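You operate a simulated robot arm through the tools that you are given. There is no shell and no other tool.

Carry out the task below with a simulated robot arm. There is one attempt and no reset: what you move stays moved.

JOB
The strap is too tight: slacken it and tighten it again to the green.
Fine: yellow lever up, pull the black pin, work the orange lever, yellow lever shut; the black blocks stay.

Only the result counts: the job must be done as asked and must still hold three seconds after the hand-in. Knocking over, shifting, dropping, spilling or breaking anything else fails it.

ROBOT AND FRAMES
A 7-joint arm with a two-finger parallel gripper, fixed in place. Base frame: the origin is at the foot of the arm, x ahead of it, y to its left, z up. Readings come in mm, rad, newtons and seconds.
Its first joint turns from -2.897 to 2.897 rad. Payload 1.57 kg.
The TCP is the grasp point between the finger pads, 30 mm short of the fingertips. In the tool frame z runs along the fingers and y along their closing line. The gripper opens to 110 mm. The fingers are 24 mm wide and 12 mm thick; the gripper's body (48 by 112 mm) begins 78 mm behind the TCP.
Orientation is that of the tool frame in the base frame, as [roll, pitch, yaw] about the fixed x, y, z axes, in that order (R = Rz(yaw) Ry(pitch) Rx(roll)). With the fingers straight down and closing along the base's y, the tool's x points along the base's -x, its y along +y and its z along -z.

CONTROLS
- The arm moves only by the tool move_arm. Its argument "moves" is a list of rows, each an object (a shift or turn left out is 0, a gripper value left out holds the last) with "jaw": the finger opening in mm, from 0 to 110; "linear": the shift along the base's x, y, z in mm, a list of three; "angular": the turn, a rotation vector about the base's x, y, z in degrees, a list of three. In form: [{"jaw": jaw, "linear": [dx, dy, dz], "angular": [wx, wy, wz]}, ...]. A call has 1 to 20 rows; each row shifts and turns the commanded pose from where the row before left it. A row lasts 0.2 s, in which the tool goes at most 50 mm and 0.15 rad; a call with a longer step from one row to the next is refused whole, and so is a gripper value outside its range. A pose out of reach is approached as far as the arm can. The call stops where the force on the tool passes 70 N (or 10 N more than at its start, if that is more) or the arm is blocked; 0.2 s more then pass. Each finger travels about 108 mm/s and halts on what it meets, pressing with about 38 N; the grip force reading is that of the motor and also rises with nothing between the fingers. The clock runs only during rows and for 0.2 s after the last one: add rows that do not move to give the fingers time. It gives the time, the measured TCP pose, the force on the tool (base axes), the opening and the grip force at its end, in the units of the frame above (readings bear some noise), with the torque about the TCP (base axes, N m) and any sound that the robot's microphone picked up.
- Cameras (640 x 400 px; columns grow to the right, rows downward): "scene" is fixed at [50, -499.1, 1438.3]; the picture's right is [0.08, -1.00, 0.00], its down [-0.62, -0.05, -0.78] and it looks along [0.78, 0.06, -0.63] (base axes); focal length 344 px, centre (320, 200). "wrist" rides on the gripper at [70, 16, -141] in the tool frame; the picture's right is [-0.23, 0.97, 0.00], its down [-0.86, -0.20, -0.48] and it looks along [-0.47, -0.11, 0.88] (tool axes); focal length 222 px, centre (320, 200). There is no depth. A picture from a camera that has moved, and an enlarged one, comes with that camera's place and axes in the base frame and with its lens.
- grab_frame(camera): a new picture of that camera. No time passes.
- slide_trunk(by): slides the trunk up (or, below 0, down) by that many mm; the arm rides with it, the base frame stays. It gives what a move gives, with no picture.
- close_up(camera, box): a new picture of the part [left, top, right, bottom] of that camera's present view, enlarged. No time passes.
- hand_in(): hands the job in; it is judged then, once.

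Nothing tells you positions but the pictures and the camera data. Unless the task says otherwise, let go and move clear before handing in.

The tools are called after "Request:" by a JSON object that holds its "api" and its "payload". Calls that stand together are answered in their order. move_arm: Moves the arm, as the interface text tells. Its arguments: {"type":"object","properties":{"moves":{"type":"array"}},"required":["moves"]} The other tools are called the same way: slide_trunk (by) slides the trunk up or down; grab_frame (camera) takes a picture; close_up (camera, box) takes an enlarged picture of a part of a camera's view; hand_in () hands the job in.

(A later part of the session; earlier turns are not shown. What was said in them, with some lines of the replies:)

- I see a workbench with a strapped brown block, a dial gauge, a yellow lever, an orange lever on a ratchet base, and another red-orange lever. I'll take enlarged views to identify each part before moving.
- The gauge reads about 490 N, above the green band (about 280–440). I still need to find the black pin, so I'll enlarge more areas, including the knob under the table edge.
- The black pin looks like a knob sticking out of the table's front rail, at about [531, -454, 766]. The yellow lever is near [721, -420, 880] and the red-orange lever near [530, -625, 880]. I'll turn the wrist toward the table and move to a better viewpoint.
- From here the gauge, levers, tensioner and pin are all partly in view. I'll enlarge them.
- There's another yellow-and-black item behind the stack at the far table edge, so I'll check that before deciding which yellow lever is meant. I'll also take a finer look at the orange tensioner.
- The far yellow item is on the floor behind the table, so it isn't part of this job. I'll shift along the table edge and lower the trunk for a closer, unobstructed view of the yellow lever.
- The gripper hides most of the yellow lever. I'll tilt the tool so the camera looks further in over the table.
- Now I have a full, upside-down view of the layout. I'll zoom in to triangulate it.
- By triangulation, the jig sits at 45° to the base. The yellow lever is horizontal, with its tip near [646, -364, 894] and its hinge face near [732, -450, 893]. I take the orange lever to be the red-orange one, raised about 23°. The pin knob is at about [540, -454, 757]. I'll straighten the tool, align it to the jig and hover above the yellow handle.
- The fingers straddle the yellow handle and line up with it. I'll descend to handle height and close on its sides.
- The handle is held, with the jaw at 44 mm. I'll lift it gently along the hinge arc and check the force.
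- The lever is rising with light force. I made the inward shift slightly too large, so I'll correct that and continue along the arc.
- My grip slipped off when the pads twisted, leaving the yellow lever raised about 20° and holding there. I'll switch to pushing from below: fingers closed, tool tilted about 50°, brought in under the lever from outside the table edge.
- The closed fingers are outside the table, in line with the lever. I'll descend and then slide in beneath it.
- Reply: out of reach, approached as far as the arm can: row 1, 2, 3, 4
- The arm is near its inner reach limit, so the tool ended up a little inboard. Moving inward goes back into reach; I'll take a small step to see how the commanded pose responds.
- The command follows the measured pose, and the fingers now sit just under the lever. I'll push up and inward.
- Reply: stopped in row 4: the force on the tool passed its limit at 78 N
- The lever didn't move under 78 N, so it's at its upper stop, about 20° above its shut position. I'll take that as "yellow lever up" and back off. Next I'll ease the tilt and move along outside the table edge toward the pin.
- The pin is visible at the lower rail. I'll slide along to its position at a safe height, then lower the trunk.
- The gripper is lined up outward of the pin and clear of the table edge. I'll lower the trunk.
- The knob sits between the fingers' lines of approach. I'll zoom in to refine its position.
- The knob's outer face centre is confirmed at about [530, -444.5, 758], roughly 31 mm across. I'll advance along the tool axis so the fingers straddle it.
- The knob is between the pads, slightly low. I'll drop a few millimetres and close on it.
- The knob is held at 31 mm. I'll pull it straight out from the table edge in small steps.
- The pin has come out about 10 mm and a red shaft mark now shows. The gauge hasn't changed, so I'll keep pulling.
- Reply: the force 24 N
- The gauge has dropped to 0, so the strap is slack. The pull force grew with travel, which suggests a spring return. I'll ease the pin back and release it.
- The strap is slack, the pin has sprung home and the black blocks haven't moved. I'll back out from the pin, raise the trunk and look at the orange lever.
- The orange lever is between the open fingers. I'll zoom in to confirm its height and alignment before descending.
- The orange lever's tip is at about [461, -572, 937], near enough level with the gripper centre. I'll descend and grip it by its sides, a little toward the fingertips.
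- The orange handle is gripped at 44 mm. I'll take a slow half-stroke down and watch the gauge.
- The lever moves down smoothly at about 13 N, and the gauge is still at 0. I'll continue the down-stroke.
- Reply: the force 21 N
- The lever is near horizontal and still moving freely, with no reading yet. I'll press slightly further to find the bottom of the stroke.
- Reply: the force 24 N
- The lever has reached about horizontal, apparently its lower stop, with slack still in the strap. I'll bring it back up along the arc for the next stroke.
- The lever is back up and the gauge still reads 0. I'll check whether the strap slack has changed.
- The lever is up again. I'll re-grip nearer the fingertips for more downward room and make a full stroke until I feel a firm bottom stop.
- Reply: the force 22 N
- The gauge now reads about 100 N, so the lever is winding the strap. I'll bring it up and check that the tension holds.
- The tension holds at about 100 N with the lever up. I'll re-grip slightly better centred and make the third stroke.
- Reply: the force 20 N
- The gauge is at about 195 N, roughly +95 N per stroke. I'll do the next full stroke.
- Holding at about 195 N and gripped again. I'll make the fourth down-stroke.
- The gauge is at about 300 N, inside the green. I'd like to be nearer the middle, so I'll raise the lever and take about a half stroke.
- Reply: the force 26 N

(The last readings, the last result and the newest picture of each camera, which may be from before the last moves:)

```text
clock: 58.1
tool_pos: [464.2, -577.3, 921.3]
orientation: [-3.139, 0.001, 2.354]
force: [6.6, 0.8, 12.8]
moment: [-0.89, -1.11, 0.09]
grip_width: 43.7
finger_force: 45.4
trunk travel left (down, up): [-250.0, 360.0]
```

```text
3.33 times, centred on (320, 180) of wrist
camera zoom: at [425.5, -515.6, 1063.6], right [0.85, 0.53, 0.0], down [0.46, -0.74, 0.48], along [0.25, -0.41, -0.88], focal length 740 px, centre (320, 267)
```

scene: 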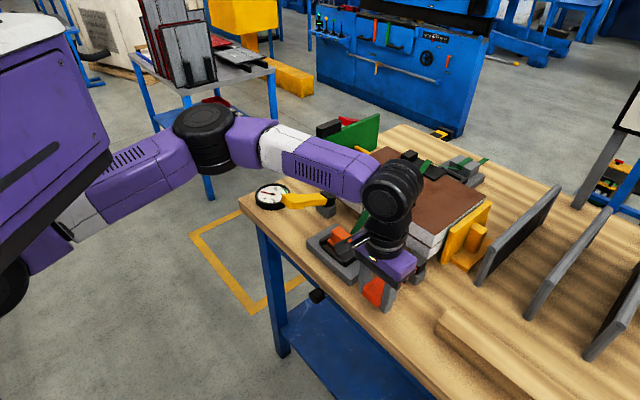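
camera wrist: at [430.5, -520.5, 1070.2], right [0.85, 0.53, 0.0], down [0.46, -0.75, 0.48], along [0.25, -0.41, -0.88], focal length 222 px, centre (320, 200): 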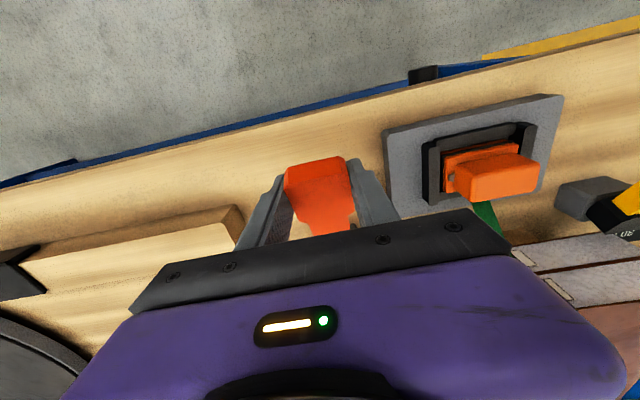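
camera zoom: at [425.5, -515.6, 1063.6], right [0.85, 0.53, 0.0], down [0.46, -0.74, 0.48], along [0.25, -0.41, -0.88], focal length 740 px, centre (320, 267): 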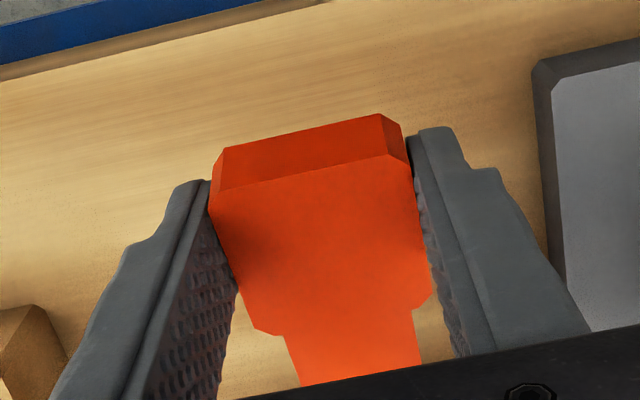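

The gauge stays at about 300 N, so tension is only added by a full down-stroke. 300 N is inside the green (about 260–430), so I'll leave it there. I'll return the orange lever up, release it and rise clear.

Request:
{"api": "move_arm", "payload": {"moves": [{"linear": [0.8, -0.8, 5]}, {"linear": [1, -1, 5]}, {"linear": [1.1, -1.1, 4.9]}, {"linear": [1.3, -1.3, 4.5]}, {"jaw": 75}, {"jaw": 75}, {"linear": [0, 0, 20]}, {"linear": [0, 0, 20]}, {"linear": [0, 0, 20]}, {"linear": [0, 0, 20]}, {}]}}

Request:
{"api": "close_up", "payload": {"camera": "scene", "box": [250, 175, 298, 205]}}

Request:
{"api": "grab_frame", "payload": {"camera": "wrist"}}

Request:
{"api": "grab_frame", "payload": {"camera": "scene"}}

```text
clock: 60.5
tool_pos: [467.4, -581.4, 1020.0]
orientation: [-3.138, 0.001, 2.354]
force: [-0.4, 0.1, 0.8]
moment: [0.04, 0.02, 0.02]
grip_width: 75.2
finger_force: 0.1
trunk travel left (down, up): [-250.0, 360.0]
```

```text
13.33 times, centred on (274, 190) of scene
camera zoom: at [50.0, -499.1, 1438.3], right [0.08, -1.0, 0.0], down [-0.62, -0.05, -0.78], along [0.78, 0.06, -0.63], focal length 4593 px, centre (933, 333)
```

zoom: 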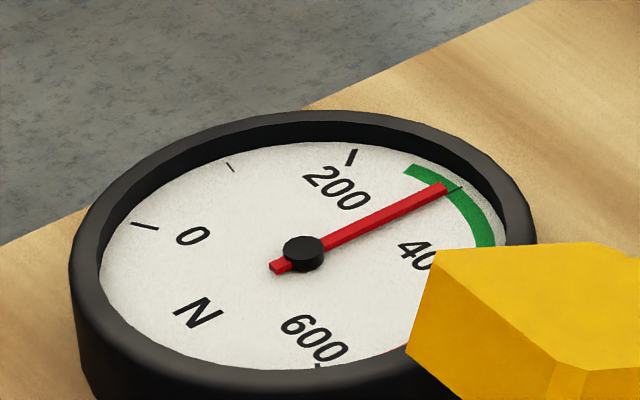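

```text
taken
camera wrist: at [429.8, -521.2, 1162.3], right [0.85, 0.53, 0.0], down [0.46, -0.75, 0.48], along [0.25, -0.41, -0.88], focal length 222 px, centre (320, 200)
```

wrist: 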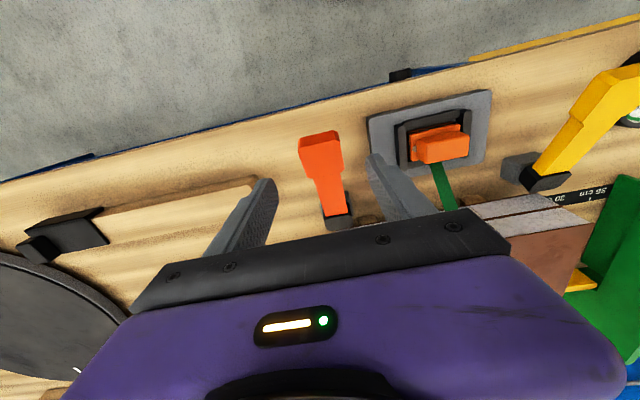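

```text
taken
```

scene: 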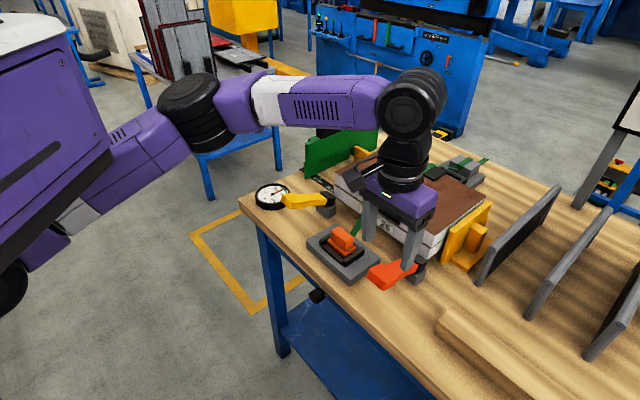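

Tension holds at about 300 N with the orange lever up and free. I'll move over to the yellow lever with fingers closed so I can press it shut from above.

Request:
{"api": "move_arm", "payload": {"moves": [{"jaw": 0, "linear": [23.9, 25.4, 0]}, {"linear": [23.9, 25.4, 0]}, {"linear": [23.9, 25.4, 0]}, {"linear": [23.9, 25.4, 0]}, {"linear": [23.9, 25.4, 0]}, {"linear": [23.9, 25.4, 0]}, {"linear": [23.9, 25.4, 0]}, {"linear": [23.5, 25.2, 0]}, {}]}}

Request:
{"api": "grab_frame", "payload": {"camera": "wrist"}}

Request:
{"api": "close_up", "payload": {"camera": "scene", "box": [240, 130, 400, 230]}}

```text
clock: 62.5
tool_pos: [658.5, -377.5, 1020.5]
orientation: [-3.137, 0.0, 2.354]
force: [0.0, 0.7, 0.4]
moment: [0.0, -0.01, -0.01]
grip_width: 0.0
finger_force: 21.1
trunk travel left (down, up): [-250.0, 360.0]
```

```text
taken
camera wrist: at [621.2, -316.6, 1163.5], right [0.85, 0.53, 0.0], down [0.46, -0.75, 0.48], along [0.25, -0.41, -0.88], focal length 222 px, centre (320, 200)
```

wrist: 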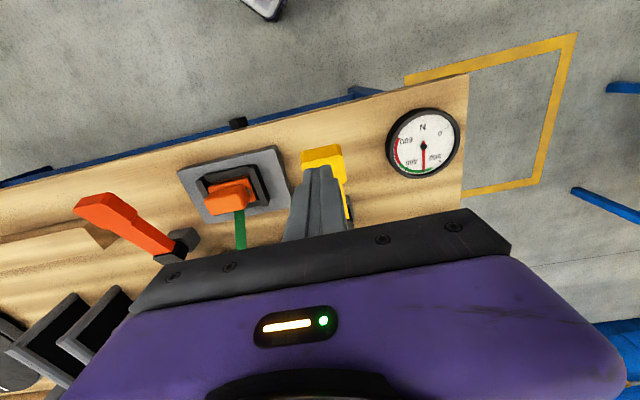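

```text
4.00 times, centred on (320, 180) of scene
camera zoom: at [50.0, -499.1, 1438.3], right [0.08, -1.0, 0.0], down [-0.62, -0.05, -0.78], along [0.78, 0.06, -0.63], focal length 1378 px, centre (320, 280)
```

zoom: 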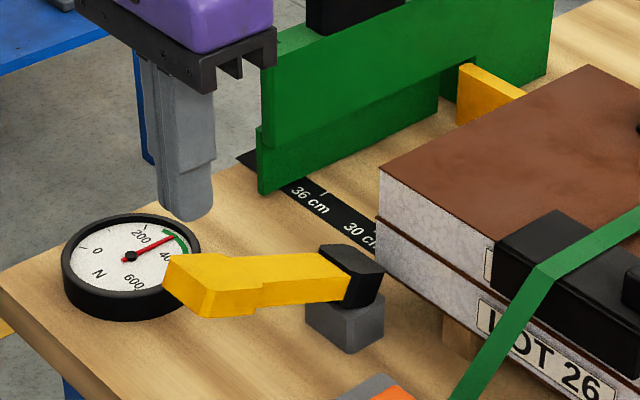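

This view faces the dial almost squarely, so I'll read it closely.

Request:
{"api": "close_up", "payload": {"camera": "wrist", "box": [376, 100, 472, 190]}}

Request:
{"api": "close_up", "payload": {"camera": "wrist", "box": [270, 130, 370, 230]}}

```text
4.44 times, centred on (424, 145) of wrist
camera zoom: at [621.2, -316.6, 1163.5], right [0.85, 0.53, 0.0], down [0.46, -0.75, 0.48], along [0.25, -0.41, -0.88], focal length 987 px, centre (-142, 444)
```

zoom: 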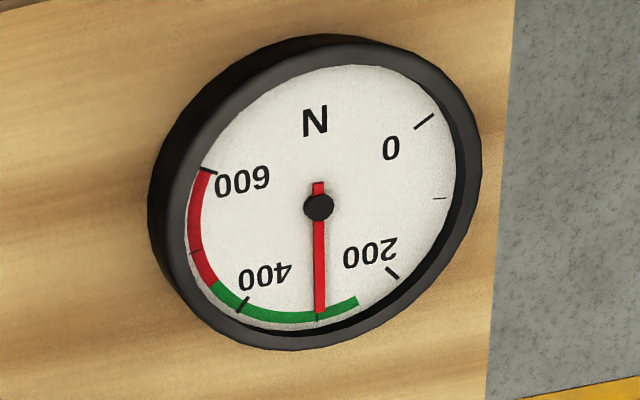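

```text
4.00 times, centred on (320, 180) of wrist
camera zoom: at [621.2, -316.6, 1163.5], right [0.85, 0.53, 0.0], down [0.46, -0.75, 0.48], along [0.25, -0.41, -0.88], focal length 888 px, centre (320, 280)
```

zoom: 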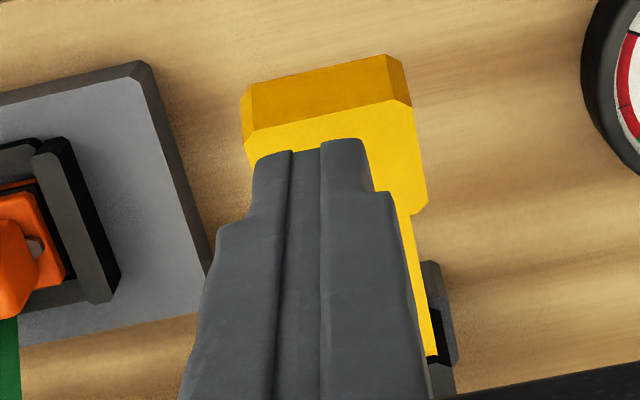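

The needle is at about 298 N and the green band spans roughly 245–440 N. I'll press the yellow lever down to shut.

Request:
{"api": "move_arm", "payload": {"moves": [{"linear": [2.8, -2.3, -16]}, {"linear": [0, 0, -16]}, {"linear": [0, 0, -14]}, {"linear": [0, 0, -6]}, {"linear": [0, 0, -6]}, {"linear": [0, 0, -6]}, {"linear": [0, 0, -6]}, {"linear": [0, 0, -6]}, {"linear": [0, 0, -6]}, {"linear": [0, 0, -5]}, {"linear": [0, 0, -5]}]}}

Request:
{"api": "close_up", "payload": {"camera": "scene", "box": [240, 130, 400, 230]}}

```text
clock: 64.9
tool_pos: [660.8, -379.8, 928.2]
orientation: [-3.14, 0.001, 2.356]
force: [-0.1, -0.2, -0.3]
moment: [0.0, -0.02, 0.01]
grip_width: 0.1
finger_force: 21.3
trunk travel left (down, up): [-250.0, 360.0]
```

```text
4.00 times, centred on (320, 180) of scene
camera zoom: at [50.0, -499.1, 1438.3], right [0.08, -1.0, 0.0], down [-0.62, -0.05, -0.78], along [0.78, 0.06, -0.63], focal length 1378 px, centre (320, 280)
```

zoom: 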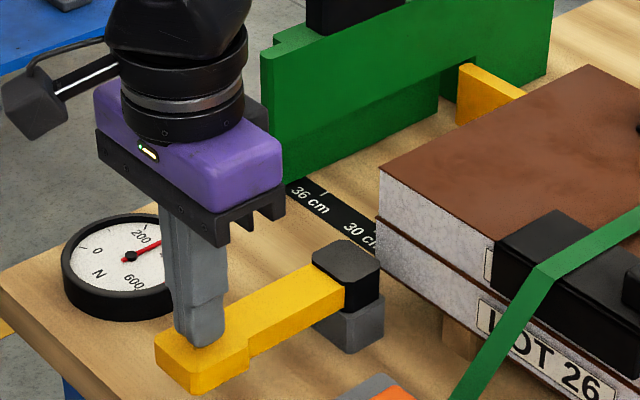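

The lever looks shut, with no contact force. I'll press down a few more millimetres to confirm it is fully seated.

Request:
{"api": "move_arm", "payload": {"moves": [{"linear": [0, 0, -3]}, {"linear": [0, 0, -3]}, {"linear": [0, 0, -2]}]}}

Request:
{"api": "close_up", "payload": {"camera": "scene", "box": [240, 130, 400, 230]}}

```text
clock: 65.7
tool_pos: [660.5, -378.8, 923.0]
orientation: [-3.14, 0.001, 2.356]
force: [1.5, 6.6, 23.0]
moment: [0.4, 0.08, -0.22]
grip_width: 0.0
finger_force: 21.3
trunk travel left (down, up): [-250.0, 360.0]
```

```text
4.00 times, centred on (320, 180) of scene
camera zoom: at [50.0, -499.1, 1438.3], right [0.08, -1.0, 0.0], down [-0.62, -0.05, -0.78], along [0.78, 0.06, -0.63], focal length 1378 px, centre (320, 280)
```

zoom: 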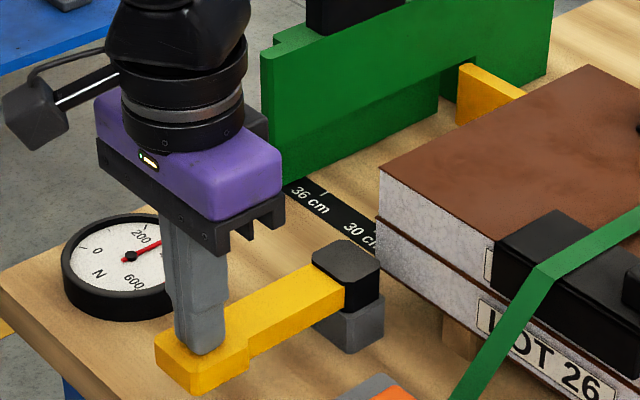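

It's firmly seated, with 23 N of resistance. I'll lift straight up clear and read the gauge and the rest of the setup.

Request:
{"api": "move_arm", "payload": {"moves": [{"linear": [0, 0, -2]}, {}, {"linear": [0, 0, 20]}, {"linear": [0, 0, 25]}, {"linear": [0, 0, 25]}, {"linear": [0, 0, 25]}, {"linear": [0, 0, 5]}, {}]}}

Request:
{"api": "close_up", "payload": {"camera": "wrist", "box": [376, 100, 472, 190]}}

Request:
{"api": "close_up", "payload": {"camera": "scene", "box": [240, 130, 400, 230]}}

Request:
{"api": "close_up", "payload": {"camera": "scene", "box": [310, 120, 520, 270]}}

```text
clock: 67.5
tool_pos: [662.1, -379.5, 1018.5]
orientation: [-3.14, 0.001, 2.356]
force: [-0.4, -0.2, -0.2]
moment: [-0.02, 0.03, -0.02]
grip_width: 0.2
finger_force: 21.5
trunk travel left (down, up): [-250.0, 360.0]
```

```text
4.44 times, centred on (424, 145) of wrist
camera zoom: at [624.5, -318.8, 1161.2], right [0.85, 0.53, 0.0], down [0.46, -0.75, 0.48], along [0.25, -0.41, -0.88], focal length 987 px, centre (-142, 444)
```

zoom: 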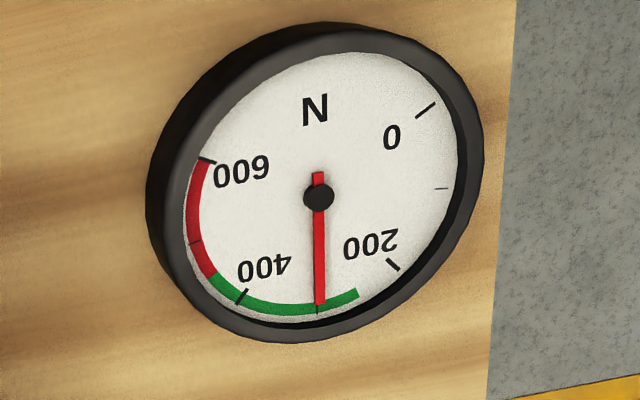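

```text
4.00 times, centred on (320, 180) of scene
camera zoom: at [50.0, -499.1, 1438.3], right [0.08, -1.0, 0.0], down [-0.62, -0.05, -0.78], along [0.78, 0.06, -0.63], focal length 1378 px, centre (320, 280)
```

zoom: 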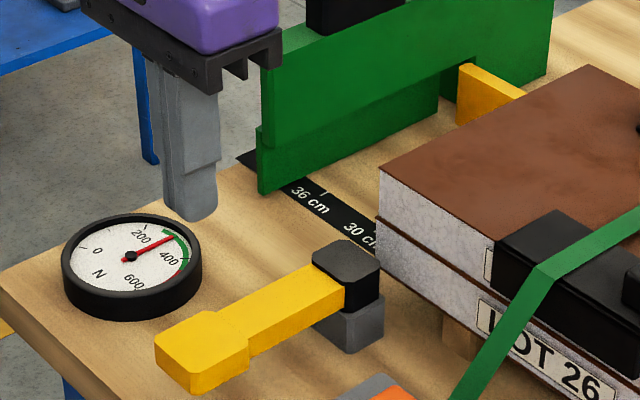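

```text
2.67 times, centred on (415, 195) of scene
camera zoom: at [50.0, -499.1, 1438.3], right [0.08, -1.0, 0.0], down [-0.62, -0.05, -0.78], along [0.78, 0.06, -0.63], focal length 919 px, centre (67, 213)
```

zoom: 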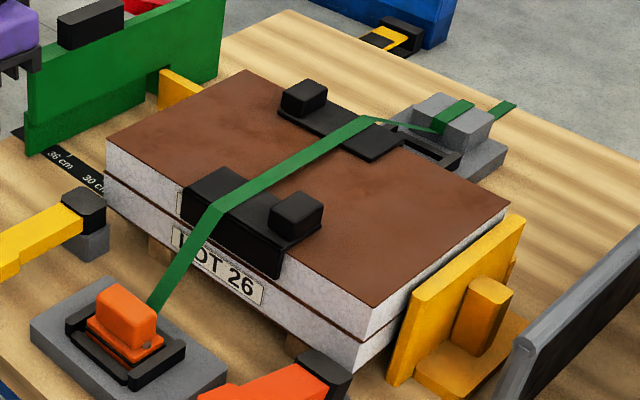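

The gauge still reads about 298 N in the green with the yellow lever shut, the strap is taut and the black blocks haven't moved. I'll move clear and confirm it holds over a few seconds.

Request:
{"api": "move_arm", "payload": {"moves": [{"linear": [-10, 10, 15]}, {"linear": [-15, 15, 15]}, {"linear": [-15, 15, 15]}, {"linear": [-15, 15, 15]}, {"linear": [-10, 10, 10]}, {}, {}, {}, {}, {}, {}, {}, {}, {}, {}]}}

Request:
{"api": "close_up", "payload": {"camera": "scene", "box": [250, 175, 298, 205]}}

Request:
{"api": "grab_frame", "payload": {"camera": "scene"}}

Request:
{"api": "close_up", "payload": {"camera": "scene", "box": [270, 220, 430, 320]}}

```text
clock: 70.7
tool_pos: [596.3, -314.2, 1087.1]
orientation: [-3.141, -0.001, 2.355]
force: [0.1, 0.6, -0.7]
moment: [-0.01, 0.01, 0.03]
grip_width: 0.3
finger_force: 21.5
trunk travel left (down, up): [-250.0, 360.0]
```

```text
13.33 times, centred on (274, 190) of scene
camera zoom: at [50.0, -499.1, 1438.3], right [0.08, -1.0, 0.0], down [-0.62, -0.05, -0.78], along [0.78, 0.06, -0.63], focal length 4593 px, centre (933, 333)
```

zoom: 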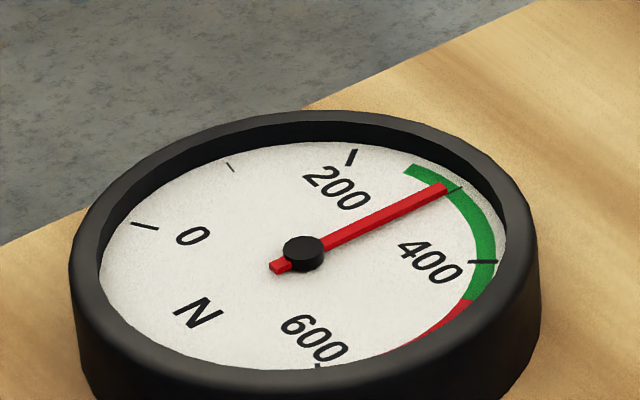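

```text
taken
```

scene: 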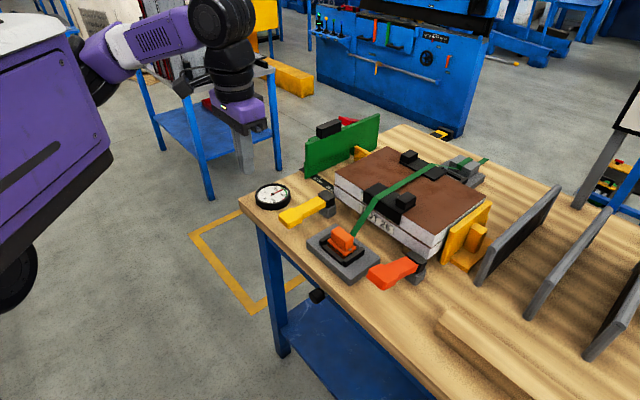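

```text
4.00 times, centred on (350, 270) of scene
camera zoom: at [50.0, -499.1, 1438.3], right [0.08, -1.0, 0.0], down [-0.62, -0.05, -0.78], along [0.78, 0.06, -0.63], focal length 1378 px, centre (200, -80)
```

zoom: 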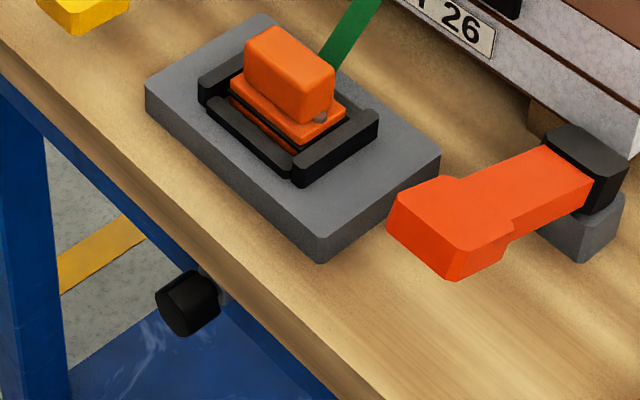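

The gauge is steady at about 298 N in the green. The yellow lever is shut, the pin is home, the orange lever is back up, and the black blocks haven't moved. The arm is clear, so I'm handing in.

Request:
{"api": "hand_in", "payload": {}}

```text
The job is handed in.
```

I slackened the strap fully and re-tightened it. The gauge now reads about 298 N, inside the green band (roughly 245–440 N).

- **Yellow lever:** I raised it to its upper stop, about 20°. At the end I pressed it back down and felt it seat firmly.
- **Black pin:** pulling it about 20 mm dropped the gauge from about 490 N to 0. It sprang back in when I let go.
- **Orange lever:** there are two orange parts. I worked the red-orange lever, not the orange block on the tensioner. The first stroke took up the slack, and three more brought the tension to about 298 N. I left the lever in its raised starting position.
- **Black blocks:** they look unmoved, and I saw nothing else shifted.

With the yellow lever shut, the reading stayed steady for several seconds before I handed in. The arm was clear of the table by then.

My first attempt to lift the yellow lever slipped off its handle when it reached the stop. I saw no damage, and the lever worked normally afterward.
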